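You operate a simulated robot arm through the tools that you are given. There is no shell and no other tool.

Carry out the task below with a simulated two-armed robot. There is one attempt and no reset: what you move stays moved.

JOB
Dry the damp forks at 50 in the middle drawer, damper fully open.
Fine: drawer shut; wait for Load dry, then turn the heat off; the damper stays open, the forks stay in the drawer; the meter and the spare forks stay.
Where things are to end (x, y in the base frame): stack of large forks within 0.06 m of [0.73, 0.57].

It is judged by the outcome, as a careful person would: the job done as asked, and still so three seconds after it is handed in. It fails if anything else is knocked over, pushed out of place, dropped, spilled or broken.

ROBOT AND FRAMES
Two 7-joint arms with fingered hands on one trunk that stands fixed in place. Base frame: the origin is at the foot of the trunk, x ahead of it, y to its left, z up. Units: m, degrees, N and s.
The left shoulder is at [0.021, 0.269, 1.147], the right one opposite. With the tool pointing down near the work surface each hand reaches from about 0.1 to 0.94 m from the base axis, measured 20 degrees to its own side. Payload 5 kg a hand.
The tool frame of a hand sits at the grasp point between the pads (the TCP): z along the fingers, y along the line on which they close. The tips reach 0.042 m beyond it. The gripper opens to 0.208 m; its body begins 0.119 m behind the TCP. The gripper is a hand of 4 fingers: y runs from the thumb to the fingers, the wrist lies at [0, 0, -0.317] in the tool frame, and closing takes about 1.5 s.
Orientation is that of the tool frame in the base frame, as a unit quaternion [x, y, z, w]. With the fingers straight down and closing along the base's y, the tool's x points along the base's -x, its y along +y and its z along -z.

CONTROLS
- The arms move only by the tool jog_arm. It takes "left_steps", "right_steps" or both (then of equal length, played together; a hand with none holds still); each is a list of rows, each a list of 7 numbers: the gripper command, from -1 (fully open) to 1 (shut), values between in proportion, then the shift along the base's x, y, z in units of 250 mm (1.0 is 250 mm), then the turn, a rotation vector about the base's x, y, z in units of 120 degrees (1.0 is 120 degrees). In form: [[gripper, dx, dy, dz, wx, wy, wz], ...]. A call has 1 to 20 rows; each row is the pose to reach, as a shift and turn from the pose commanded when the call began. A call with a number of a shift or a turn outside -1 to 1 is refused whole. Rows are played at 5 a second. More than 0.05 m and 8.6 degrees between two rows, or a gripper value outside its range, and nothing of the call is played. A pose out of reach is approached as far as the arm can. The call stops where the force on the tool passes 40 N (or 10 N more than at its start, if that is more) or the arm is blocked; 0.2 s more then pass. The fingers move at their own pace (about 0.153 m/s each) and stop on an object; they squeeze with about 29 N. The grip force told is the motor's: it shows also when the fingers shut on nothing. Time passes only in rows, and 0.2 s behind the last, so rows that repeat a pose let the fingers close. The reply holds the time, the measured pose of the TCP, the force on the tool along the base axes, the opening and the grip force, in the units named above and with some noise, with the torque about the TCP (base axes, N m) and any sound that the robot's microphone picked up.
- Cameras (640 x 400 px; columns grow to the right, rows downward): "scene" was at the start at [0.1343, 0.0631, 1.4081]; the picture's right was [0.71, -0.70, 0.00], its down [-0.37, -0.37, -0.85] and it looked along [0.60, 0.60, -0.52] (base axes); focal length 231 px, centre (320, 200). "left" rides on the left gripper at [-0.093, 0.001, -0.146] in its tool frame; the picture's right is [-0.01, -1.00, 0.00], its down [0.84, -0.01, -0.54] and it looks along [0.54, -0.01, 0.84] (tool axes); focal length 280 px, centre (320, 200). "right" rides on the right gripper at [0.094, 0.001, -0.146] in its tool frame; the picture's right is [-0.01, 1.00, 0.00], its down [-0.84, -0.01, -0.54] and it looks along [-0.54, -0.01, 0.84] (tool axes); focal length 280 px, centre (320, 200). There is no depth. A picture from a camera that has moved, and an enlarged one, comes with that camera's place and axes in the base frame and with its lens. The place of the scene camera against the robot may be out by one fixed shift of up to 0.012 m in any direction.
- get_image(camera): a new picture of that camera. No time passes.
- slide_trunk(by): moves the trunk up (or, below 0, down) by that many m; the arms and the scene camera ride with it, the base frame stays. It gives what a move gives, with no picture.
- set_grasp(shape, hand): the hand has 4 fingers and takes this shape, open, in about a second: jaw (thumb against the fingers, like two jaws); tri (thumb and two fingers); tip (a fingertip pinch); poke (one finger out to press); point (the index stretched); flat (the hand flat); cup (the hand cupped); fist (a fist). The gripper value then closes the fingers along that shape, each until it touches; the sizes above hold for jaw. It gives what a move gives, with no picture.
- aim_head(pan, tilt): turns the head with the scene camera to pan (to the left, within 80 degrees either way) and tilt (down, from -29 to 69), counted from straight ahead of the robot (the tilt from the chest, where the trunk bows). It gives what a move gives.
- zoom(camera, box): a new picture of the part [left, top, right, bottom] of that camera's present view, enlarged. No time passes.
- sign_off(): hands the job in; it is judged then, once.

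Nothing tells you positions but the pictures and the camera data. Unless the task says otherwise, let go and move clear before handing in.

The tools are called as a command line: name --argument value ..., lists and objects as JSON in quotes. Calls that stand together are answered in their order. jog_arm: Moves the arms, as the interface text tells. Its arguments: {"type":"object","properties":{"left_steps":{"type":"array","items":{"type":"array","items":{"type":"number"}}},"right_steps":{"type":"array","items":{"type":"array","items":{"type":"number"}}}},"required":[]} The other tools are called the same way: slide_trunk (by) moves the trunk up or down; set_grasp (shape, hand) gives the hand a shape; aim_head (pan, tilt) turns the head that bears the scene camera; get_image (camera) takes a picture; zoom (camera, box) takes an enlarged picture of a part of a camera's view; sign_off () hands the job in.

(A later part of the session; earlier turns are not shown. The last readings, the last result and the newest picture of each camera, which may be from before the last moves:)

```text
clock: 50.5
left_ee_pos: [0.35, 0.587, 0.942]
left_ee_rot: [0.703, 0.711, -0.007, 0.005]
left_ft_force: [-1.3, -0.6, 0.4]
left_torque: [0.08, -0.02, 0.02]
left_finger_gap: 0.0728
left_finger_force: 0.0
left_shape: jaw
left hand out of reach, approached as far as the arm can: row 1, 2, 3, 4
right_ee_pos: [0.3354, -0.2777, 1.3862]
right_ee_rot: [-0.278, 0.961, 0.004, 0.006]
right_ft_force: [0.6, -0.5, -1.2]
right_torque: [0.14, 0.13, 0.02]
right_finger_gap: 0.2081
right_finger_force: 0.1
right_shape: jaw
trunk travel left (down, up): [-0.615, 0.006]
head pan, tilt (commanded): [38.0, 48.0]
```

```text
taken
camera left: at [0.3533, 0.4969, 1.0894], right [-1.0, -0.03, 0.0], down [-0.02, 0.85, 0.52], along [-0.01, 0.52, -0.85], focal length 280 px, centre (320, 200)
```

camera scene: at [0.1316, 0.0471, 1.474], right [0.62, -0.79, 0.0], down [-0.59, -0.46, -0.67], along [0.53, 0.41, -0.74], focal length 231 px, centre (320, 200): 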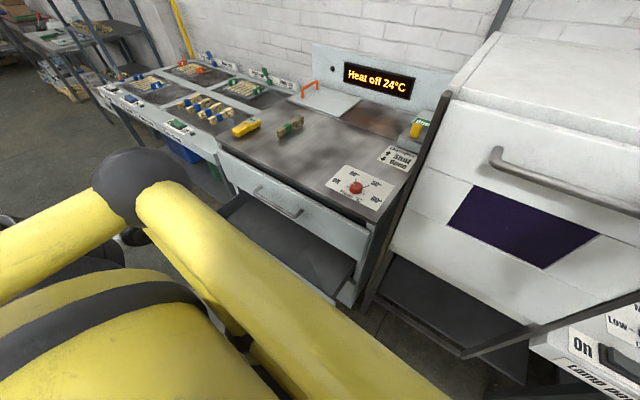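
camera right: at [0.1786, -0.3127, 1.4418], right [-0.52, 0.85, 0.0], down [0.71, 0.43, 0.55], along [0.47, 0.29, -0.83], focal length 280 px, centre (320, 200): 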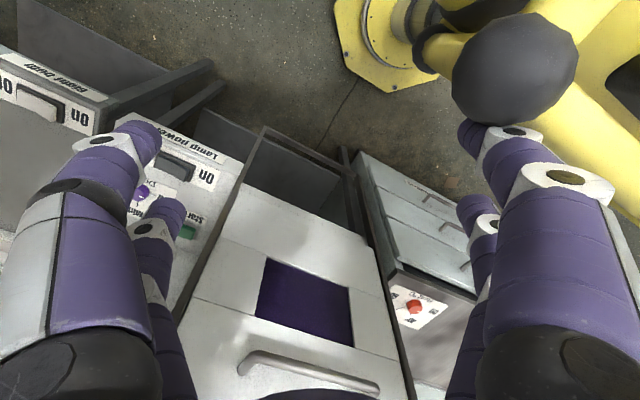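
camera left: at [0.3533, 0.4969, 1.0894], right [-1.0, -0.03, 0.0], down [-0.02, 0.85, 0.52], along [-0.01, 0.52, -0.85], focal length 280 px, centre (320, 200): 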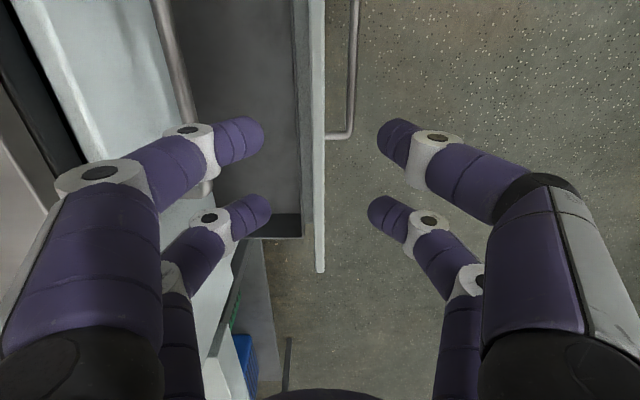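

From above I see the drawer panel at x≈0.35 (left end at y≈0.90) and the top handle at x≈0.487. The drawer is about 0.19 m open. I'll close the fingers and hook them inside the front panel, leaning back to clear the top handle, to pull the drawer farther.

jog_arm --left_steps '[[0.6, 0.04, 0.0, -0.06, 0, -0.05, 0], [1, 0.08, -0.02, -0.12, 0, -0.1, 0], [1, 0.12, -0.04, -0.2, 0, -0.15, 0], [1, 0.18, -0.06, -0.28, 0, -0.2, 0], [1, 0.24, -0.08, -0.36, 0, -0.25, 0], [1, 0.24, -0.08, -0.36, 0, -0.25, 0]]'

get_image --camera "left"

```text
clock: 51.9
left_ee_pos: [0.4382, 0.5931, 0.8396]
left_ee_rot: [0.681, 0.685, 0.176, 0.191]
left_ft_force: [-0.9, -0.3, -0.3]
left_torque: [0.02, 0.02, -0.01]
left_finger_gap: 0.0003
left_finger_force: 29.2
left_shape: jaw
left hand out of reach, approached as far as the arm can: row 2, 3, 4, 5, 6
right_ee_pos: [0.3365, -0.2749, 1.3866]
right_ee_rot: [-0.277, 0.961, 0.003, 0.005]
right_ft_force: [-0.2, -0.6, -0.1]
right_torque: [0.01, 0.1, 0.02]
right_finger_gap: 0.2079
right_finger_force: 0.0
right_shape: jaw
trunk travel left (down, up): [-0.615, 0.006]
head pan, tilt (commanded): [38.0, 48.0]
```

```text
taken
camera left: at [0.3668, 0.5039, 0.9679], right [-0.87, -0.03, -0.5], down [-0.28, 0.85, 0.44], along [0.41, 0.52, -0.75], focal length 280 px, centre (320, 200)
```

left: 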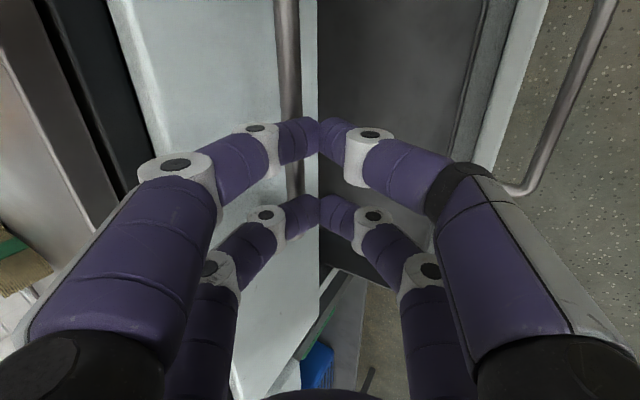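

The hand is a little closer to the top handle than planned. I'll back off in x while lowering into the drawer.

jog_arm --left_steps '[[1, -0.06, -0.02, -0.04, 0, 0, 0], [1, -0.12, -0.04, -0.1, 0, 0, 0], [1, -0.15, -0.06, -0.2, 0, 0, 0]]'

get_image --camera "left"

```text
clock: 52.6
left_ee_pos: [0.4064, 0.5855, 0.7792]
left_ee_rot: [0.682, 0.684, 0.174, 0.191]
left_ft_force: [-0.1, 0.1, 0.0]
left_torque: [0.0, 0.07, -0.04]
left_finger_gap: 0.0
left_finger_force: 29.4
left_shape: jaw
left hand out of reach, approached as far as the arm can: row 1, 2, 3
right_ee_pos: [0.3348, -0.2755, 1.3867]
right_ee_rot: [-0.277, 0.961, 0.004, 0.006]
right_ft_force: [0.3, -0.6, -0.5]
right_torque: [0.0, 0.01, -0.02]
right_finger_gap: 0.208
right_finger_force: 0.0
right_shape: jaw
trunk travel left (down, up): [-0.615, 0.006]
head pan, tilt (commanded): [38.0, 48.0]
```

```text
taken
camera left: at [0.3366, 0.4963, 0.9086], right [-0.87, -0.02, -0.5], down [-0.28, 0.85, 0.44], along [0.42, 0.52, -0.75], focal length 280 px, centre (320, 200)
```

left: 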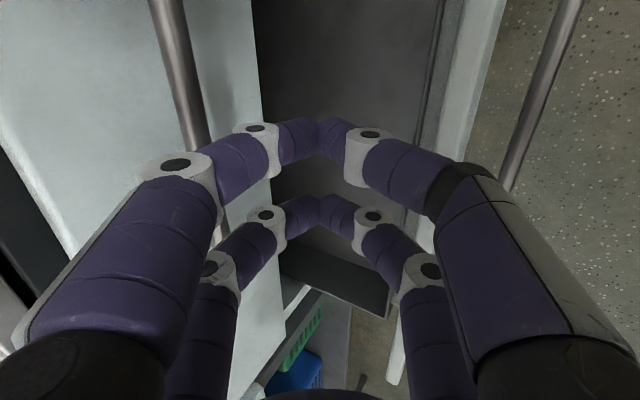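

The fingers are above the drawer opening, between the panel and the top handle. I'll lower them into the drawer.

jog_arm --left_steps '[[1, 0.0, -0.02, -0.1, 0, 0, 0], [1, 0.01, -0.04, -0.2, 0, 0, 0], [1, 0.02, -0.06, -0.3, 0, 0, 0], [1, 0.02, -0.06, -0.42, 0, 0, 0]]'

get_image --camera "left"

```text
clock: 53.6
left_ee_pos: [0.4136, 0.5697, 0.669]
left_ee_rot: [0.681, 0.686, 0.175, 0.189]
left_ft_force: [0.0, -0.9, -0.1]
left_torque: [-0.03, -0.07, -0.04]
left_finger_gap: 0.0
left_finger_force: 29.0
left_shape: jaw
right_ee_pos: [0.3359, -0.2757, 1.3865]
right_ee_rot: [-0.277, 0.961, 0.002, 0.005]
right_ft_force: [0.5, -0.5, -0.3]
right_torque: [-0.09, 0.03, 0.04]
right_finger_gap: 0.2079
right_finger_force: 0.1
right_shape: jaw
trunk travel left (down, up): [-0.615, 0.006]
head pan, tilt (commanded): [38.0, 48.0]
```

```text
taken
camera left: at [0.3428, 0.4799, 0.7982], right [-0.87, -0.03, -0.5], down [-0.28, 0.85, 0.44], along [0.41, 0.52, -0.75], focal length 280 px, centre (320, 200)
```

left: 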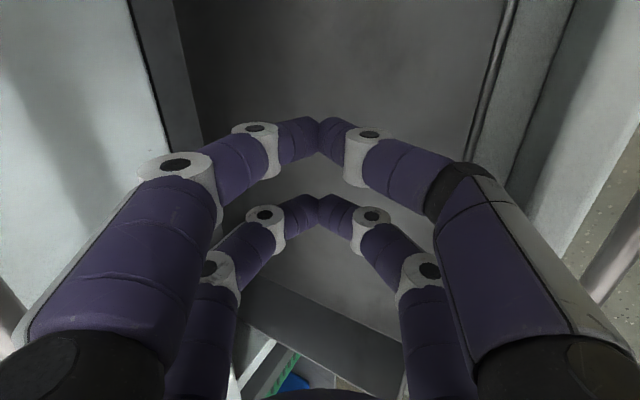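

The hand is inside the drawer. I'll pull toward the robot against the panel's inner face.

jog_arm --left_steps '[[1, -0.08, -0.003, 0, 0, 0, 0], [1, -0.16, -0.006, 0, 0, 0.01, 0], [1, -0.24, -0.009, 0, 0, 0.02, 0], [1, -0.32, -0.012, 0, 0, 0.04, 0], [1, -0.4, -0.015, 0, 0, 0.06, 0], [1, -0.48, -0.018, 0, 0, 0.08, 0], [1, -0.56, -0.021, 0, 0, 0.1, 0]]'

get_image --camera "left"

get_image --camera "scene"

```text
clock: 55.2
left_ee_pos: [0.2814, 0.5669, 0.6774]
left_ee_rot: [0.697, 0.699, 0.107, 0.121]
left_ft_force: [27.7, -2.6, 25.0]
left_torque: [0.71, 1.19, -0.65]
left_finger_gap: 0.0001
left_finger_force: 28.9
left_shape: jaw
left hand out of reach, approached as far as the arm can: row 7
right_ee_pos: [0.3357, -0.2768, 1.3873]
right_ee_rot: [-0.277, 0.961, 0.003, 0.006]
right_ft_force: [-0.1, -0.4, 0.2]
right_torque: [0.01, 0.0, -0.01]
right_finger_gap: 0.2079
right_finger_force: 0.1
right_shape: jaw
trunk travel left (down, up): [-0.615, 0.006]
head pan, tilt (commanded): [38.0, 48.0]
```

```text
taken
camera left: at [0.2381, 0.4784, 0.8181], right [-0.95, -0.02, -0.32], down [-0.18, 0.85, 0.49], along [0.26, 0.52, -0.81], focal length 280 px, centre (320, 200)
```

left: 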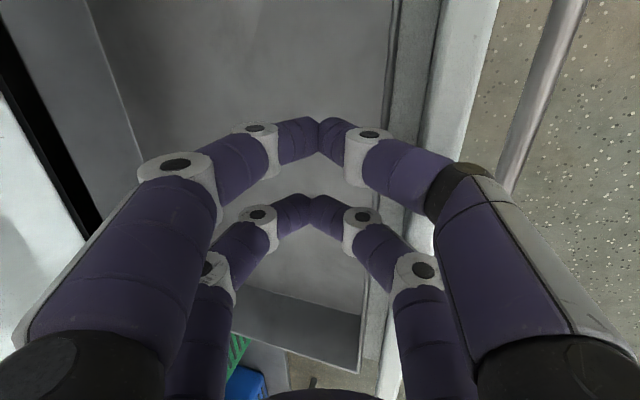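

```text
taken
camera scene: at [0.1328, 0.0465, 1.4742], right [0.61, -0.79, 0.0], down [-0.59, -0.46, -0.67], along [0.53, 0.41, -0.74], focal length 231 px, centre (320, 200)
```

scene: 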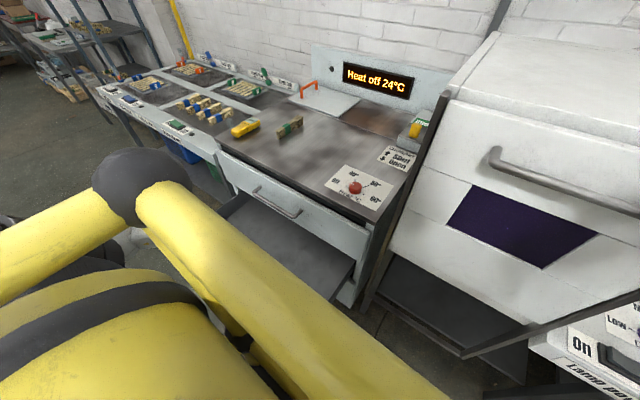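

The force rose to about 28 N, so the drawer is at its end stop, about 0.32 m open. I'll ease off and lift straight out.

jog_arm --left_steps '[[1, 0.06, 0, 0, 0, 0, 0], [1, 0.14, 0, 0.04, 0, 0, 0], [1, 0.14, 0, 0.2, 0, 0, 0], [1, 0.14, 0, 0.36, 0, 0.04, 0], [1, 0.14, 0, 0.52, 0, 0.08, 0], [1, 0.16, 0, 0.68, 0, 0.12, 0], [1, 0.2, 0, 0.84, 0, 0.16, 0], [0.5, 0.24, 0, 1.0, 0, 0.16, 0]]'

get_image --camera "left"

```text
clock: 57.0
left_ee_pos: [0.3348, 0.5661, 0.9247]
left_ee_rot: [0.703, 0.711, -0.013, -0.002]
left_ft_force: [0.3, -0.4, 2.4]
left_torque: [0.09, 0.02, -0.02]
left_finger_gap: 0.0508
left_finger_force: 0.0
left_shape: jaw
left hand out of reach, approached as far as the arm can: row 3, 4, 5, 6
right_ee_pos: [0.3332, -0.2756, 1.387]
right_ee_rot: [-0.277, 0.961, 0.003, 0.007]
right_ft_force: [-0.7, 0.0, 1.0]
right_torque: [0.08, -0.08, 0.01]
right_finger_gap: 0.2079
right_finger_force: 0.2
right_shape: jaw
trunk travel left (down, up): [-0.615, 0.006]
head pan, tilt (commanded): [38.0, 48.0]
```

```text
taken
camera left: at [0.3416, 0.4755, 1.0718], right [-1.0, -0.03, 0.02], down [-0.01, 0.85, 0.53], along [-0.03, 0.53, -0.85], focal length 280 px, centre (320, 200)
```

left: 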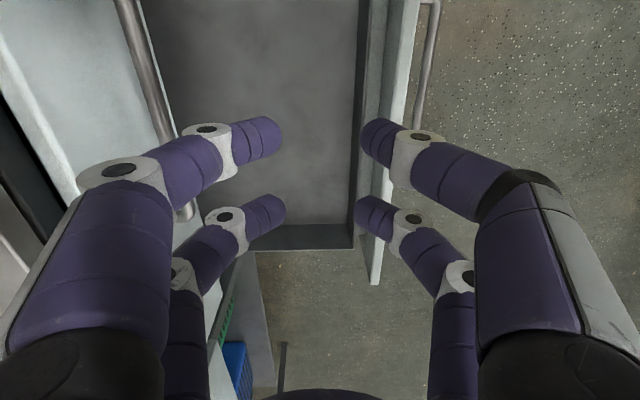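

The drawer is open about 0.32 m with the floor visible. Next I'll pick up the forks: raise the hand, turn it back to closing along y, and hover near the stack.

jog_arm --left_steps '[[0.2, 0.0, 0.03, 0.15, 0, 0, 0.0625], [0.2, 0.02, 0.06, 0.3, 0, 0, 0.125], [0.2, 0.06, 0.1, 0.45, 0, 0, 0.1875], [0.2, 0.12, 0.14, 0.6, 0, 0, 0.25], [0.2, 0.18, 0.18, 0.75, 0, 0, 0.3125], [0.2, 0.26, 0.22, 0.85, 0, 0, 0.375], [0.2, 0.34, 0.26, 0.95, 0, 0, 0.4375], [0.2, 0.44, 0.3, 0.95, 0, 0, 0.5], [0.2, 0.54, 0.34, 0.95, 0, 0, 0.5625], [0.2, 0.64, 0.38, 0.95, 0, 0, 0.625], [0.2, 0.74, 0.42, 0.95, 0, 0, 0.6875], [0.2, 0.84, 0.46, 0.95, 0, 0, 0.75]]'

get_image --camera "scene"

```text
clock: 59.6
left_ee_pos: [0.5465, 0.6826, 1.1595]
left_ee_rot: [-0.007, 1.0, -0.01, 0.009]
left_ft_force: [1.4, -0.7, -0.7]
left_torque: [0.01, 0.09, -0.02]
left_finger_gap: 0.0831
left_finger_force: 0.1
left_shape: jaw
right_ee_pos: [0.3344, -0.2756, 1.3874]
right_ee_rot: [-0.278, 0.961, 0.004, 0.006]
right_ft_force: [0.5, -0.5, -1.3]
right_torque: [0.04, 0.06, 0.02]
right_finger_gap: 0.2079
right_finger_force: 0.1
right_shape: jaw
trunk travel left (down, up): [-0.615, 0.006]
head pan, tilt (commanded): [38.0, 48.0]
```

```text
taken
camera scene: at [0.1324, 0.0473, 1.4738], right [0.62, -0.79, 0.0], down [-0.59, -0.46, -0.67], along [0.53, 0.41, -0.74], focal length 231 px, centre (320, 200)
```

scene: 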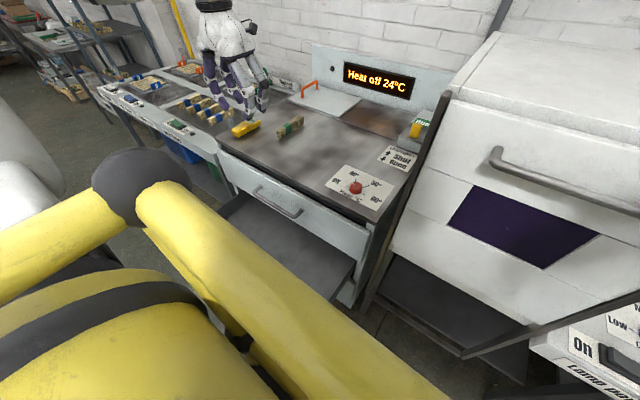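

I'll tilt the hand 30° forward so its camera looks straight down, and hover over the fork stack.

jog_arm --left_steps '[[0.2, 0.12, 0.01, 0.0, 0, -0.0625, 0], [0.2, 0.26, 0.03, 0.0, 0, -0.125, 0], [0.2, 0.42, 0.05, 0.0, 0, -0.1875, 0], [0.2, 0.58, 0.07, -0.05, 0, -0.25, 0], [0.2, 0.72, 0.08, -0.1, 0, -0.25, 0]]'

get_image --camera "left"

```text
clock: 60.9
left_ee_pos: [0.7274, 0.7003, 1.1332]
left_ee_rot: [-0.001, 0.964, -0.01, 0.267]
left_ft_force: [1.7, -2.4, 0.4]
left_torque: [0.12, 0.19, 0.07]
left_finger_gap: 0.0832
left_finger_force: 0.0
left_shape: jaw
right_ee_pos: [0.3369, -0.2778, 1.3856]
right_ee_rot: [-0.277, 0.961, 0.004, 0.005]
right_ft_force: [1.7, -1.5, -0.3]
right_torque: [0.17, 0.19, 0.03]
right_finger_gap: 0.2078
right_finger_force: 0.0
right_shape: jaw
trunk travel left (down, up): [-0.615, 0.006]
head pan, tilt (commanded): [38.0, 48.0]
```

```text
taken
camera left: at [0.7339, 0.7071, 1.306], right [0.01, -1.0, 0.03], down [-1.0, -0.01, 0.03], along [-0.03, -0.03, -1.0], focal length 280 px, centre (320, 200)
```

left: 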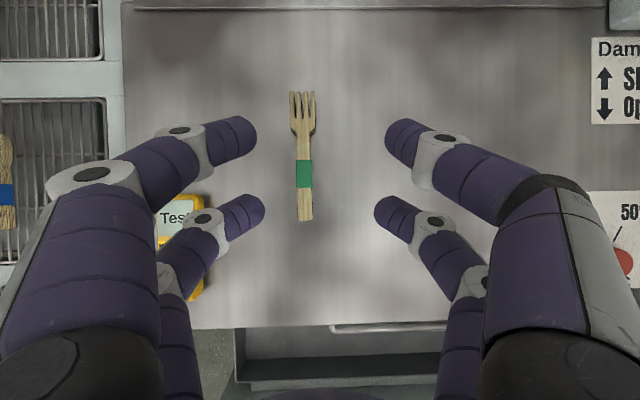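

In the straight-down view the stack spans x 0.70–0.853 with its centre at about [0.775, 0.717] and its top at z≈0.967. The bench is at z≈0.918, and the meter's near edge is at y≈0.846. I'll go to a hover with only 10° of tilt.

jog_arm --left_steps '[[0.2, 0.04, 0.02, -0.07, 0, 0.056, 0], [0.2, 0.09, 0.045, -0.15, 0, 0.112, 0], [0.2, 0.15, 0.067, -0.29, 0, 0.167, 0]]'

get_image --camera "left"

```text
clock: 61.6
left_ee_pos: [0.7636, 0.7185, 1.0595]
left_ee_rot: [-0.004, 0.996, -0.01, 0.094]
left_ft_force: [1.9, 0.2, -1.1]
left_torque: [0.01, 0.26, -0.01]
left_finger_gap: 0.083
left_finger_force: 0.0
left_shape: jaw
right_ee_pos: [0.3398, -0.2763, 1.3848]
right_ee_rot: [-0.277, 0.961, 0.004, 0.004]
right_ft_force: [2.6, 0.1, -0.9]
right_torque: [0.11, 0.45, 0.01]
right_finger_gap: 0.2081
right_finger_force: 0.0
right_shape: jaw
trunk travel left (down, up): [-0.615, 0.006]
head pan, tilt (commanded): [38.0, 48.0]
```

```text
taken
camera left: at [0.8302, 0.7259, 1.2198], right [0.02, -1.0, 0.02], down [-0.93, -0.01, 0.37], along [-0.37, -0.03, -0.93], focal length 280 px, centre (320, 200)
```

left: 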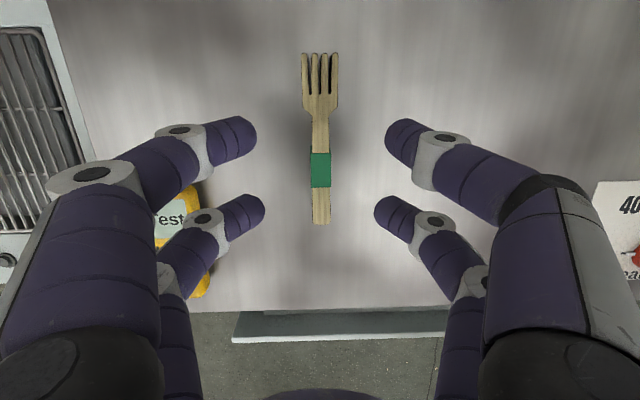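

The stack is centred between the fingers. I'll lower to grip height.

jog_arm --left_steps '[[0.2, 0.0, -0.003, -0.12, 0, 0, 0], [0.2, 0.0, -0.005, -0.22, 0, 0, 0], [0.2, 0.0, -0.006, -0.31, 0, 0, 0]]'

get_image --camera "left"

```text
clock: 62.5
left_ee_pos: [0.7618, 0.7195, 0.981]
left_ee_rot: [-0.005, 0.995, -0.011, 0.095]
left_ft_force: [1.3, 1.1, -0.5]
left_torque: [-0.05, 0.19, -0.03]
left_finger_gap: 0.0828
left_finger_force: 0.1
left_shape: jaw
right_ee_pos: [0.3392, -0.275, 1.3864]
right_ee_rot: [-0.278, 0.961, 0.003, 0.005]
right_ft_force: [1.5, 1.2, 0.2]
right_torque: [-0.06, 0.31, 0.03]
right_finger_gap: 0.2081
right_finger_force: 0.1
right_shape: jaw
trunk travel left (down, up): [-0.615, 0.006]
head pan, tilt (commanded): [38.0, 48.0]
```

```text
taken
camera left: at [0.8276, 0.7264, 1.1424], right [0.02, -1.0, 0.02], down [-0.93, -0.01, 0.37], along [-0.37, -0.03, -0.93], focal length 280 px, centre (320, 200)
```

left: 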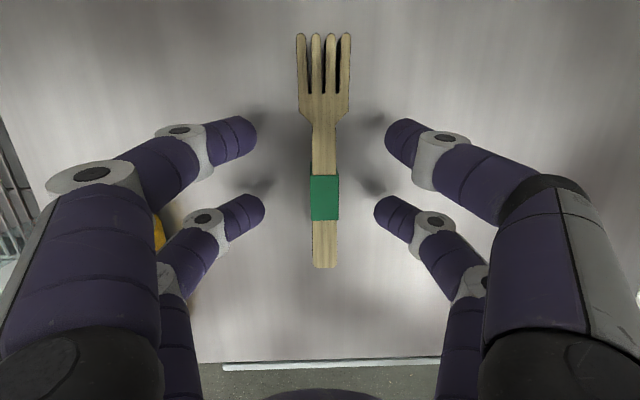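

The alignment is good. I'll lower a few millimetres more, then close on the stack.

jog_arm --left_steps '[[0.2, 0.0, -0.004, -0.028, 0, 0, 0], [0.5, 0.0, -0.004, -0.028, 0, 0, 0], [0.8, 0.0, -0.004, -0.028, 0, 0, 0], [1, 0.0, -0.004, -0.028, 0, 0, 0], [1, 0.0, -0.004, -0.028, 0, 0, 0], [1, 0.0, -0.004, -0.028, 0, 0, 0]]'

get_image --camera "left"

```text
clock: 63.9
left_ee_pos: [0.76, 0.7183, 0.9776]
left_ee_rot: [-0.005, 0.995, -0.01, 0.096]
left_ft_force: [-0.7, -0.3, 1.4]
left_torque: [0.03, -0.07, -0.03]
left_finger_gap: 0.0132
left_finger_force: 28.9
left_shape: jaw
right_ee_pos: [0.3355, -0.2755, 1.3863]
right_ee_rot: [-0.277, 0.961, 0.003, 0.006]
right_ft_force: [-0.5, 0.6, 0.6]
right_torque: [-0.01, -0.02, 0.02]
right_finger_gap: 0.2078
right_finger_force: 0.0
right_shape: jaw
trunk travel left (down, up): [-0.615, 0.006]
head pan, tilt (commanded): [38.0, 48.0]
```

```text
taken
camera left: at [0.8249, 0.7245, 1.1388], right [0.02, -1.0, 0.02], down [-0.93, -0.01, 0.37], along [-0.37, -0.03, -0.93], focal length 280 px, centre (320, 200)
```

left: 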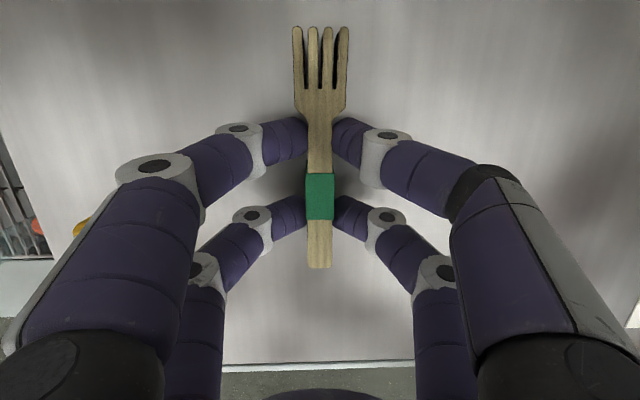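

The stack is held, with the gap at 13 mm. I'll lift straight up and check that it comes along level.

jog_arm --left_steps '[[1, 0, 0, 0.06, 0, 0, 0], [1, 0, 0, 0.14, 0, 0, 0], [1, 0, 0, 0.24, 0, 0, 0], [1, 0, 0, 0.36, 0, 0, 0], [1, 0, 0, 0.5, 0, 0, 0], [1, 0, 0, 0.6, 0, 0, 0]]'

get_image --camera "left"

get_image --camera "scene"

```text
clock: 65.2
left_ee_pos: [0.7615, 0.7182, 1.1297]
left_ee_rot: [-0.003, 0.995, -0.01, 0.095]
left_ft_force: [-0.6, -0.2, -0.9]
left_torque: [0.05, 0.0, -0.01]
left_finger_gap: 0.0129
left_finger_force: 29.2
left_shape: jaw
right_ee_pos: [0.3358, -0.2758, 1.3862]
right_ee_rot: [-0.278, 0.961, 0.002, 0.007]
right_ft_force: [-0.1, 0.5, -0.1]
right_torque: [0.06, -0.03, -0.05]
right_finger_gap: 0.2078
right_finger_force: 0.1
right_shape: jaw
trunk travel left (down, up): [-0.615, 0.006]
head pan, tilt (commanded): [38.0, 48.0]
```

```text
taken
camera left: at [0.8266, 0.7259, 1.2896], right [0.02, -1.0, 0.02], down [-0.93, -0.01, 0.37], along [-0.37, -0.03, -0.93], focal length 280 px, centre (320, 200)
```

left: 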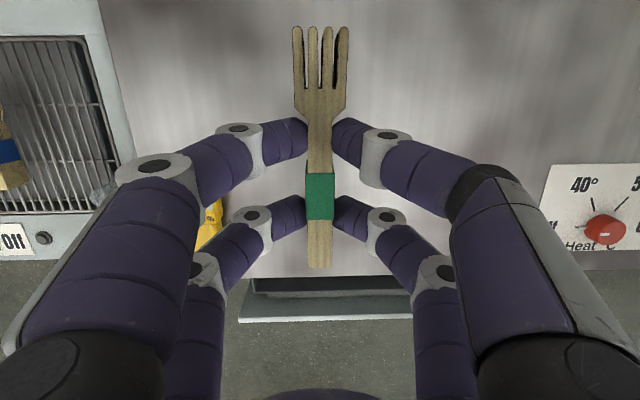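

```text
taken
camera scene: at [0.1314, 0.0476, 1.474], right [0.62, -0.79, 0.0], down [-0.59, -0.46, -0.67], along [0.53, 0.41, -0.74], focal length 231 px, centre (320, 200)
```

scene: 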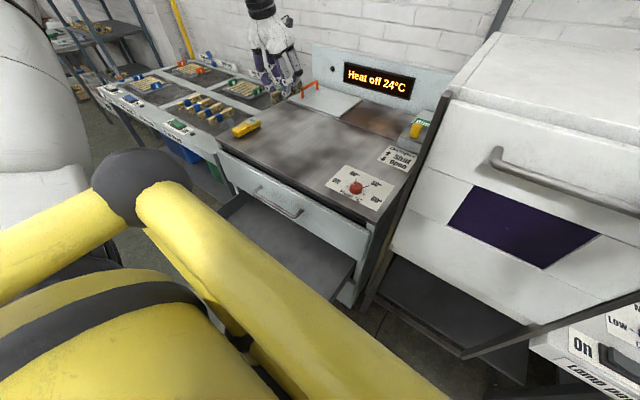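

The forks are held level, with their centre about 19 mm ahead of the TCP. I'll carry them back over the bench toward the open drawer.

jog_arm --left_steps '[[1, -0.16, -0.06, 0, 0, 0, 0], [1, -0.32, -0.12, 0, 0, 0, 0], [1, -0.48, -0.2, 0, 0, 0, 0], [1, -0.64, -0.28, 0, 0, 0, 0], [1, -0.8, -0.36, 0, 0, 0, 0], [1, -0.96, -0.44, 0, 0, 0, 0]]'

jog_arm --left_steps '[[1, -0.14, -0.06, 0, 0, 0, 0], [1, -0.28, -0.12, 0, 0, 0, 0], [1, -0.42, -0.16, 0, 0, 0, 0], [1, -0.54, -0.19, 0, 0, 0, 0], [1, -0.66, -0.19, 0, 0, 0, 0]]'

get_image --camera "scene"

get_image --camera "left"

```text
clock: 66.7
left_ee_pos: [0.5209, 0.6073, 1.1275]
left_ee_rot: [-0.005, 0.995, -0.011, 0.096]
left_ft_force: [0.0, 1.1, 0.1]
left_torque: [-0.02, -0.06, -0.03]
left_finger_gap: 0.0128
left_finger_force: 29.1
left_shape: jaw
right_ee_pos: [0.3336, -0.2742, 1.3868]
right_ee_rot: [-0.278, 0.961, 0.002, 0.006]
right_ft_force: [-0.7, 0.5, 1.4]
right_torque: [-0.12, -0.11, -0.02]
right_finger_gap: 0.2078
right_finger_force: 0.0
right_shape: jaw
trunk travel left (down, up): [-0.615, 0.006]
head pan, tilt (commanded): [38.0, 48.0]
```

```text
clock: 67.8
left_ee_pos: [0.3559, 0.5579, 1.127]
left_ee_rot: [-0.005, 0.995, -0.011, 0.096]
left_ft_force: [-0.6, 0.2, -0.2]
left_torque: [-0.02, -0.08, 0.0]
left_finger_gap: 0.0129
left_finger_force: 28.6
left_shape: jaw
right_ee_pos: [0.3345, -0.2747, 1.3876]
right_ee_rot: [-0.277, 0.961, 0.003, 0.007]
right_ft_force: [-1.5, -0.6, 0.8]
right_torque: [-0.03, -0.26, -0.01]
right_finger_gap: 0.2077
right_finger_force: 0.1
right_shape: jaw
trunk travel left (down, up): [-0.615, 0.006]
head pan, tilt (commanded): [38.0, 48.0]
```

```text
taken
camera scene: at [0.1297, 0.048, 1.4743], right [0.62, -0.79, 0.0], down [-0.58, -0.46, -0.67], along [0.53, 0.41, -0.74], focal length 231 px, centre (320, 200)
```

scene: 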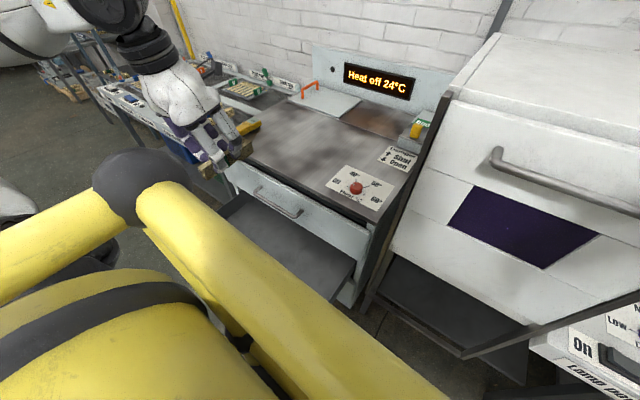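

```text
taken
camera left: at [0.4215, 0.566, 1.2873], right [0.02, -1.0, 0.02], down [-0.93, -0.01, 0.37], along [-0.37, -0.03, -0.93], focal length 280 px, centre (320, 200)
```

left: 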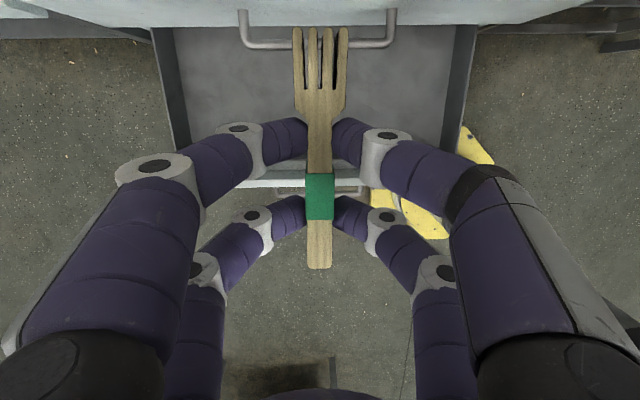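

The drawer is right below, with its interior at y≈0.26–0.86 and front wall at x≈0.28. The top handle is at x≈0.484. I'll lower in front of the handle with some margin.

jog_arm --left_steps '[[1, -0.02, 0, -0.14, 0, 0, 0], [1, -0.05, 0, -0.28, 0, 0, 0], [1, -0.05, 0, -0.42, 0, 0, 0], [1, -0.05, 0, -0.56, 0, 0, 0], [1, -0.05, 0, -0.7, 0, 0, 0], [1, -0.05, 0, -0.84, 0, 0, 0]]'

get_image --camera "left"

```text
clock: 69.2
left_ee_pos: [0.3747, 0.5808, 0.9172]
left_ee_rot: [-0.005, 0.996, -0.011, 0.093]
left_ft_force: [-0.6, 0.7, -0.6]
left_torque: [-0.07, 0.07, -0.01]
left_finger_gap: 0.0127
left_finger_force: 29.1
left_shape: jaw
left hand out of reach, approached as far as the arm can: row 2, 3, 4, 5, 6
right_ee_pos: [0.3354, -0.2747, 1.3866]
right_ee_rot: [-0.278, 0.96, 0.003, 0.006]
right_ft_force: [1.6, 0.4, 1.1]
right_torque: [-0.06, 0.15, -0.03]
right_finger_gap: 0.2078
right_finger_force: 0.0
right_shape: jaw
trunk travel left (down, up): [-0.615, 0.006]
head pan, tilt (commanded): [38.0, 48.0]
```

```text
taken
camera left: at [0.4419, 0.5887, 1.0775], right [0.02, -1.0, 0.03], down [-0.93, -0.01, 0.37], along [-0.37, -0.03, -0.93], focal length 280 px, centre (320, 200)
```

left: 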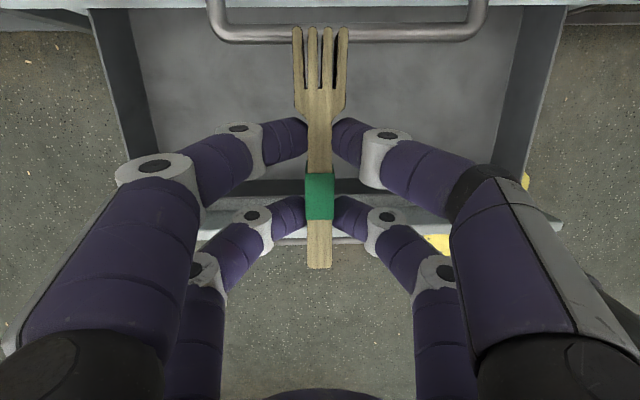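

The arm is too close to its shoulder at this height and got pushed outward. I'll shift left to gain room, descend there, then come back to the centre below handle level.

jog_arm --left_steps '[[1, -0.02, 0.12, 0.0, 0, 0, 0], [1, -0.06, 0.24, 0.0, 0, 0, 0], [1, -0.12, 0.36, 0, 0, 0, 0], [1, -0.14, 0.4, -0.05, 0, 0, 0], [1, -0.14, 0.4, -0.2, 0, 0, 0], [1, -0.14, 0.4, -0.35, 0, 0, 0], [1, -0.14, 0.4, -0.5, 0, 0, 0], [1, -0.14, 0.4, -0.6, 0, 0, 0]]'

get_image --camera "left"

```text
clock: 71.0
left_ee_pos: [0.3401, 0.6835, 0.7677]
left_ee_rot: [-0.004, 0.995, -0.01, 0.096]
left_ft_force: [0.0, 0.5, -1.3]
left_torque: [-0.01, 0.03, -0.01]
left_finger_gap: 0.0131
left_finger_force: 29.2
left_shape: jaw
right_ee_pos: [0.3356, -0.2748, 1.386]
right_ee_rot: [-0.278, 0.961, 0.003, 0.006]
right_ft_force: [0.3, -0.2, -0.3]
right_torque: [-0.04, 0.05, -0.01]
right_finger_gap: 0.208
right_finger_force: 0.1
right_shape: jaw
trunk travel left (down, up): [-0.615, 0.006]
head pan, tilt (commanded): [38.0, 48.0]
```

```text
taken
camera left: at [0.4052, 0.6897, 0.9285], right [0.02, -1.0, 0.02], down [-0.93, -0.01, 0.37], along [-0.37, -0.03, -0.93], focal length 280 px, centre (320, 200)
```

left: 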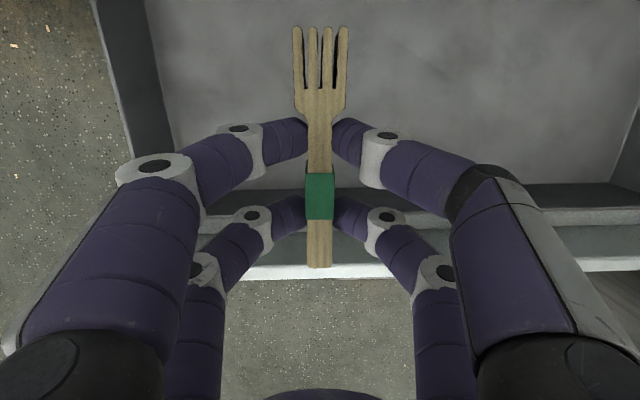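

The forks are below the top handle and over the drawer. The drawer floor is at about z 0.58, and the front wall's inner face at x≈0.29. I'll shift back to the centre, y≈0.565.

jog_arm --left_steps '[[1, 0.02, -0.12, -0.02, 0, 0, 0], [1, 0.05, -0.24, -0.05, 0, 0, 0], [1, 0.09, -0.36, -0.1, 0, 0, 0], [1, 0.13, -0.462, -0.16, 0, 0, 0]]'

get_image --camera "left"

```text
clock: 72.0
left_ee_pos: [0.3727, 0.5674, 0.7264]
left_ee_rot: [-0.005, 0.995, -0.009, 0.096]
left_ft_force: [-0.2, 0.9, -0.8]
left_torque: [-0.04, 0.04, 0.05]
left_finger_gap: 0.0129
left_finger_force: 29.4
left_shape: jaw
right_ee_pos: [0.3349, -0.2755, 1.3869]
right_ee_rot: [-0.278, 0.961, 0.003, 0.006]
right_ft_force: [0.6, 0.9, 0.5]
right_torque: [-0.04, 0.04, 0.01]
right_finger_gap: 0.2078
right_finger_force: 0.0
right_shape: jaw
trunk travel left (down, up): [-0.615, 0.006]
head pan, tilt (commanded): [38.0, 48.0]
```

```text
taken
camera left: at [0.4373, 0.5728, 0.888], right [0.02, -1.0, 0.02], down [-0.93, -0.01, 0.37], along [-0.37, -0.03, -0.93], focal length 280 px, centre (320, 200)
```

left: 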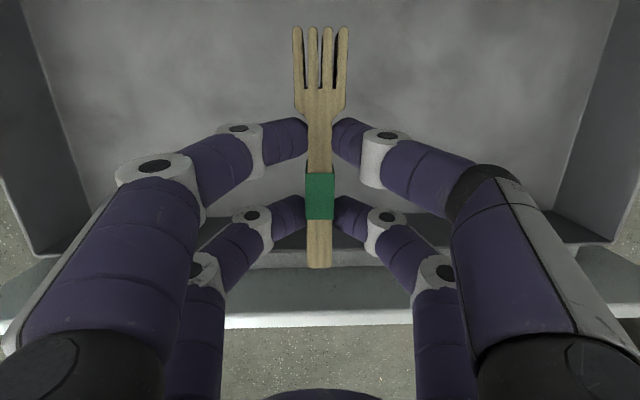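

I'm centred over the drawer. Lowering slowly toward the floor.

jog_arm --left_steps '[[1, 0.0, 0, -0.08, 0, 0, 0], [1, 0.0, 0, -0.16, 0, 0, 0], [1, 0.0, 0, -0.23, 0, 0, 0], [1, 0.0, 0, -0.28, 0, 0, 0]]'

get_image --camera "left"

```text
clock: 73.0
left_ee_pos: [0.369, 0.5673, 0.6607]
left_ee_rot: [-0.005, 0.995, -0.011, 0.095]
left_ft_force: [-1.0, 0.6, -0.5]
left_torque: [-0.03, 0.01, 0.0]
left_finger_gap: 0.013
left_finger_force: 28.8
left_shape: jaw
right_ee_pos: [0.3352, -0.2751, 1.3863]
right_ee_rot: [-0.277, 0.961, 0.003, 0.005]
right_ft_force: [-0.8, -0.3, -0.8]
right_torque: [0.02, 0.0, 0.04]
right_finger_gap: 0.2079
right_finger_force: 0.1
right_shape: jaw
trunk travel left (down, up): [-0.615, 0.006]
head pan, tilt (commanded): [38.0, 48.0]
```

```text
taken
camera left: at [0.4351, 0.5737, 0.8208], right [0.02, -1.0, 0.02], down [-0.93, -0.01, 0.37], along [-0.37, -0.03, -0.93], focal length 280 px, centre (320, 200)
```

left: 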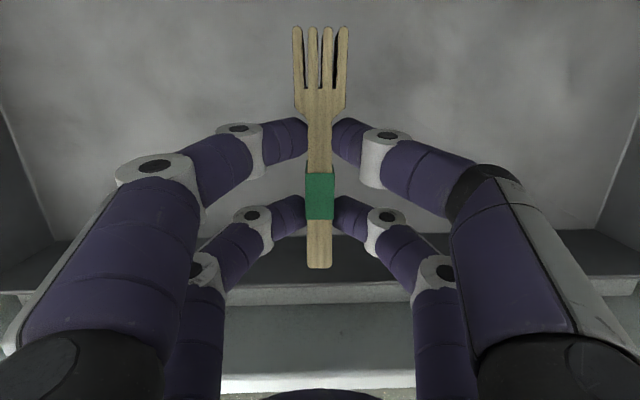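

No contact yet. Re-triangulating puts the floor nearer z 0.505 and the front wall at x 0.266. I'll continue lowering.

jog_arm --left_steps '[[1, 0.02, 0, -0.08, 0, 0, 0], [1, 0.03, 0, -0.16, 0, 0, 0], [1, 0.04, 0, -0.22, 0, 0, 0], [1, 0.04, 0, -0.28, 0, 0, 0]]'

get_image --camera "left"

```text
clock: 74.0
left_ee_pos: [0.3809, 0.5667, 0.5883]
left_ee_rot: [-0.004, 0.995, -0.011, 0.097]
left_ft_force: [0.1, 0.0, -0.7]
left_torque: [-0.05, 0.04, -0.01]
left_finger_gap: 0.0129
left_finger_force: 29.0
left_shape: jaw
right_ee_pos: [0.336, -0.2752, 1.3866]
right_ee_rot: [-0.277, 0.961, 0.003, 0.006]
right_ft_force: [0.0, 0.5, -0.5]
right_torque: [0.0, 0.01, 0.0]
right_finger_gap: 0.2078
right_finger_force: 0.0
right_shape: jaw
trunk travel left (down, up): [-0.615, 0.006]
head pan, tilt (commanded): [38.0, 48.0]
```

```text
taken
camera left: at [0.4455, 0.5729, 0.7497], right [0.02, -1.0, 0.02], down [-0.93, -0.01, 0.37], along [-0.37, -0.03, -0.93], focal length 280 px, centre (320, 200)
```

left: 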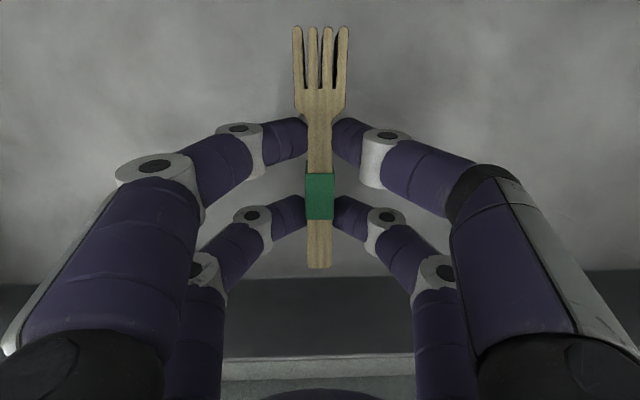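

Close now, about 2 cm from the floor. I'll step down gently and watch the vertical force.

jog_arm --left_steps '[[1, 0, 0, -0.02, 0, 0, 0], [1, 0, 0, -0.04, 0, 0, 0], [1, 0, 0, -0.06, 0, 0, 0], [1, 0, 0, -0.06, 0, 0, 0]]'

```text
clock: 75.0
left_ee_pos: [0.3803, 0.5678, 0.5733]
left_ee_rot: [-0.004, 0.995, -0.01, 0.096]
left_ft_force: [-0.2, -0.1, -0.2]
left_torque: [0.01, 0.01, 0.02]
left_finger_gap: 0.0129
left_finger_force: 29.7
left_shape: jaw
right_ee_pos: [0.3351, -0.2756, 1.3854]
right_ee_rot: [-0.278, 0.961, 0.003, 0.007]
right_ft_force: [0.1, -0.2, 0.0]
right_torque: [0.04, 0.01, 0.01]
right_finger_gap: 0.2079
right_finger_force: 0.1
right_shape: jaw
trunk travel left (down, up): [-0.615, 0.006]
head pan, tilt (commanded): [38.0, 48.0]
```

Still free. Continuing in small steps.

jog_arm --left_steps '[[1, 0, 0, -0.016, 0, 0, 0], [1, 0, 0, -0.032, 0, 0, 0], [1, 0, 0, -0.032, 0, 0, 0]]'

```text
clock: 75.8
left_ee_pos: [0.382, 0.5666, 0.5648]
left_ee_rot: [-0.005, 0.995, -0.011, 0.096]
left_ft_force: [-0.5, -1.1, -0.2]
left_torque: [0.05, 0.01, 0.0]
left_finger_gap: 0.013
left_finger_force: 28.9
left_shape: jaw
right_ee_pos: [0.3355, -0.2764, 1.3874]
right_ee_rot: [-0.278, 0.961, 0.003, 0.007]
right_ft_force: [-0.4, -0.3, -0.5]
right_torque: [0.0, 0.02, -0.02]
right_finger_gap: 0.2078
right_finger_force: 0.0
right_shape: jaw
trunk travel left (down, up): [-0.615, 0.006]
head pan, tilt (commanded): [38.0, 48.0]
```

jog_arm --left_steps '[[1, 0, 0, -0.016, 0, 0, 0], [1, 0, 0, -0.032, 0, 0, 0], [1, 0, 0, -0.032, 0, 0, 0]]'

get_image --camera "left"

```text
clock: 76.8
left_ee_pos: [0.3832, 0.5663, 0.5621]
left_ee_rot: [-0.004, 0.995, -0.01, 0.1]
left_ft_force: [1.2, 0.2, 22.5]
left_torque: [0.02, -0.03, -0.02]
left_finger_gap: 0.0135
left_finger_force: 29.5
left_shape: jaw
right_ee_pos: [0.3351, -0.276, 1.3856]
right_ee_rot: [-0.277, 0.961, 0.003, 0.006]
right_ft_force: [0.6, 0.1, 0.8]
right_torque: [-0.09, 0.08, 0.04]
right_finger_gap: 0.2079
right_finger_force: 0.1
right_shape: jaw
trunk travel left (down, up): [-0.615, 0.006]
head pan, tilt (commanded): [38.0, 48.0]
stopped in row 3 (left hand): the force on the tool passed its limit at 41 N (the readings are from after the stop); the commanded pose is now the measured one
```

```text
taken
camera left: at [0.4482, 0.5729, 0.7232], right [0.02, -1.0, 0.02], down [-0.93, -0.01, 0.36], along [-0.36, -0.03, -0.93], focal length 280 px, centre (320, 200)
```

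left: 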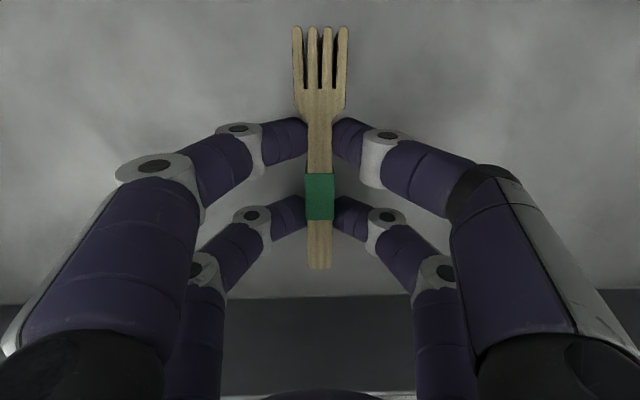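

The stack touched the floor at TCP z≈0.562. I'll relieve the pressure by 2 mm and open the fingers gently.

jog_arm --left_steps '[[1, 0, 0, 0.008, 0, 0, 0], [0.9, 0, 0, 0.008, 0, 0, 0], [0.75, 0, 0, 0.008, 0, 0, 0], [0.6, 0, 0, 0.008, 0, 0, 0], [0.4, 0, 0, 0.008, 0, 0, 0], [0.4, 0, 0, 0.008, 0, 0, 0]]'

get_image --camera "left"

```text
clock: 78.2
left_ee_pos: [0.3833, 0.5664, 0.5625]
left_ee_rot: [-0.004, 0.995, -0.01, 0.098]
left_ft_force: [0.8, -0.6, -0.4]
left_torque: [0.01, 0.01, 0.01]
left_finger_gap: 0.0618
left_finger_force: 0.2
left_shape: jaw
right_ee_pos: [0.3342, -0.2756, 1.3876]
right_ee_rot: [-0.277, 0.961, 0.002, 0.006]
right_ft_force: [-0.8, -0.5, -0.7]
right_torque: [0.0, 0.0, 0.02]
right_finger_gap: 0.2078
right_finger_force: 0.1
right_shape: jaw
trunk travel left (down, up): [-0.615, 0.006]
head pan, tilt (commanded): [38.0, 48.0]
```

```text
taken
camera left: at [0.4467, 0.5722, 0.7231], right [0.02, -1.0, 0.02], down [-0.93, -0.01, 0.36], along [-0.36, -0.03, -0.93], focal length 280 px, centre (320, 200)
```

left: 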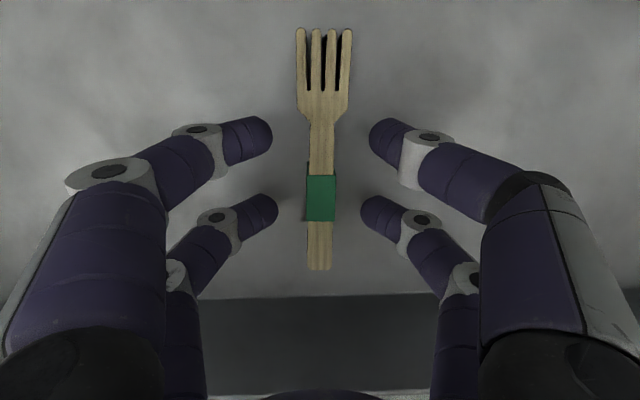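

The stack is released and standing in the drawer. I'll lift straight out.

jog_arm --left_steps '[[0.4, 0, 0, 0.06, 0, 0, 0], [0.4, 0, 0, 0.16, 0, 0, 0], [0.4, 0, 0, 0.28, 0, 0, 0], [0.4, -0.02, 0, 0.42, 0, 0, 0], [0.4, -0.04, 0.0, 0.56, 0, 0, 0], [0.4, -0.06, 0.08, 0.7, 0, 0, 0], [0.4, -0.08, 0.16, 0.84, 0, 0, 0], [0.4, -0.08, 0.24, 0.98, 0, 0, 0]]'

get_image --camera "left"

```text
clock: 80.0
left_ee_pos: [0.3612, 0.6264, 0.8066]
left_ee_rot: [-0.005, 0.995, -0.01, 0.098]
left_ft_force: [-0.5, -0.9, -0.1]
left_torque: [0.1, -0.01, 0.03]
left_finger_gap: 0.0621
left_finger_force: 0.0
left_shape: jaw
right_ee_pos: [0.3354, -0.2772, 1.3868]
right_ee_rot: [-0.277, 0.961, 0.003, 0.007]
right_ft_force: [-0.2, 0.2, -0.1]
right_torque: [0.06, -0.05, 0.0]
right_finger_gap: 0.2078
right_finger_force: 0.1
right_shape: jaw
trunk travel left (down, up): [-0.615, 0.006]
head pan, tilt (commanded): [38.0, 48.0]
```

```text
taken
camera left: at [0.4257, 0.6327, 0.9693], right [0.02, -1.0, 0.02], down [-0.93, -0.01, 0.36], along [-0.36, -0.03, -0.93], focal length 280 px, centre (320, 200)
```

left: 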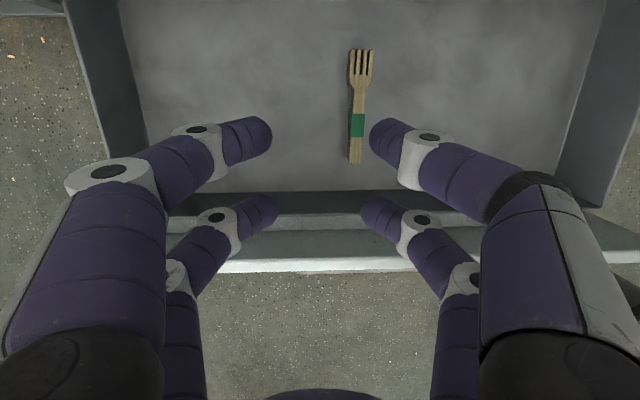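

The forks sit in the drawer at about [0.40, 0.568], which should end near [0.72, 0.58] once shut. Next I'll close the drawer: make a fist, go around in front of the panel to the left of the handles, and push.

jog_arm --left_steps '[[0.7, -0.06, 0.12, 0.1, 0, -0.03, 0], [1, -0.14, 0.24, 0.18, 0, -0.07, 0], [1, -0.22, 0.36, 0.22, 0, -0.12, 0], [1, -0.3, 0.44, 0.22, 0, -0.17, 0], [1, -0.38, 0.52, 0.22, 0, -0.23, 0], [1, -0.44, 0.54, 0.22, 0, -0.283, 0]]'

get_image --camera "left"

```text
clock: 81.3
left_ee_pos: [0.2513, 0.762, 0.8607]
left_ee_rot: [-0.001, 0.923, -0.011, 0.384]
left_ft_force: [1.0, 0.4, -0.4]
left_torque: [0.02, -0.03, -0.04]
left_finger_gap: 0.0
left_finger_force: 29.2
left_shape: jaw
right_ee_pos: [0.3343, -0.2749, 1.3878]
right_ee_rot: [-0.277, 0.961, 0.003, 0.007]
right_ft_force: [-0.5, 0.1, 0.4]
right_torque: [-0.06, -0.05, 0.01]
right_finger_gap: 0.208
right_finger_force: 0.0
right_shape: jaw
trunk travel left (down, up): [-0.615, 0.006]
head pan, tilt (commanded): [38.0, 48.0]
```

```text
taken
camera left: at [0.2163, 0.7688, 1.03], right [0.0, -1.0, 0.03], down [-0.98, -0.01, -0.22], along [0.22, -0.03, -0.97], focal length 280 px, centre (320, 200)
```

left: 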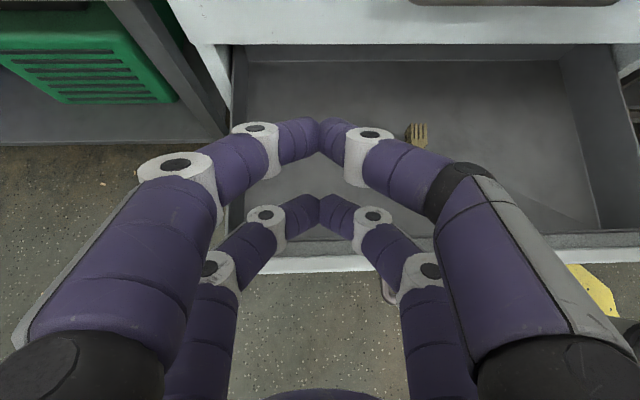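

I'm above and behind the panel's front edge at x≈0.22. Moving back and down in front of the panel.

jog_arm --left_steps '[[1, -0.14, 0, 0, 0, 0, 0], [1, -0.28, 0, 0, 0, 0, 0], [1, -0.42, 0, 0, 0, 0, 0], [1, -0.56, 0, -0.04, 0, 0, 0], [1, -0.58, 0, -0.18, 0, 0, 0], [1, -0.58, 0, -0.34, 0, 0, 0], [1, -0.58, 0, -0.5, 0, 0, 0], [1, -0.58, 0, -0.66, 0, 0, 0], [1, -0.58, 0, -0.82, 0, 0, 0]]'

get_image --camera "left"

get_image --camera "scene"

```text
clock: 83.3
left_ee_pos: [0.1078, 0.7616, 0.6551]
left_ee_rot: [-0.001, 0.923, -0.011, 0.384]
left_ft_force: [-0.5, 0.5, -0.4]
left_torque: [-0.04, -0.08, -0.04]
left_finger_gap: 0.0
left_finger_force: 29.2
left_shape: jaw
right_ee_pos: [0.3358, -0.2727, 1.3874]
right_ee_rot: [-0.278, 0.961, 0.002, 0.006]
right_ft_force: [0.6, 1.7, 0.0]
right_torque: [-0.19, 0.08, 0.03]
right_finger_gap: 0.2078
right_finger_force: 0.0
right_shape: jaw
trunk travel left (down, up): [-0.615, 0.006]
head pan, tilt (commanded): [38.0, 48.0]
```

```text
taken
camera left: at [0.0717, 0.7687, 0.8243], right [0.0, -1.0, 0.03], down [-0.98, -0.01, -0.22], along [0.22, -0.03, -0.98], focal length 280 px, centre (320, 200)
```

left: 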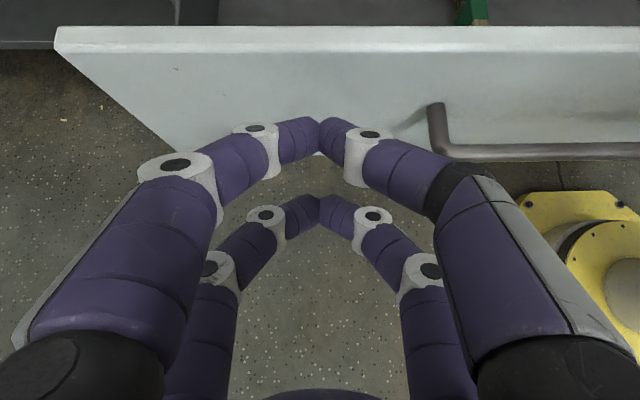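

```text
taken
camera scene: at [0.1321, 0.0494, 1.4737], right [0.62, -0.79, 0.0], down [-0.59, -0.46, -0.67], along [0.53, 0.41, -0.74], focal length 231 px, centre (320, 200)
```

scene: 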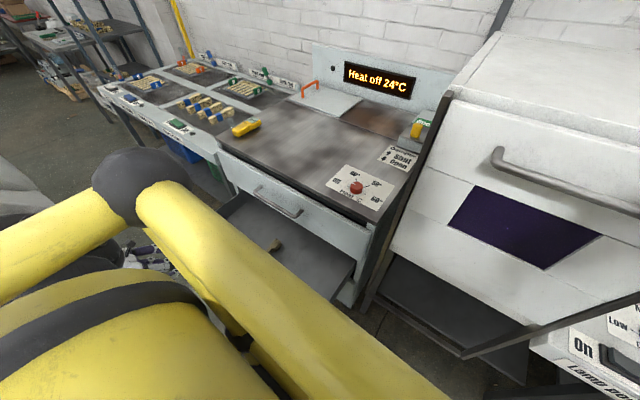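

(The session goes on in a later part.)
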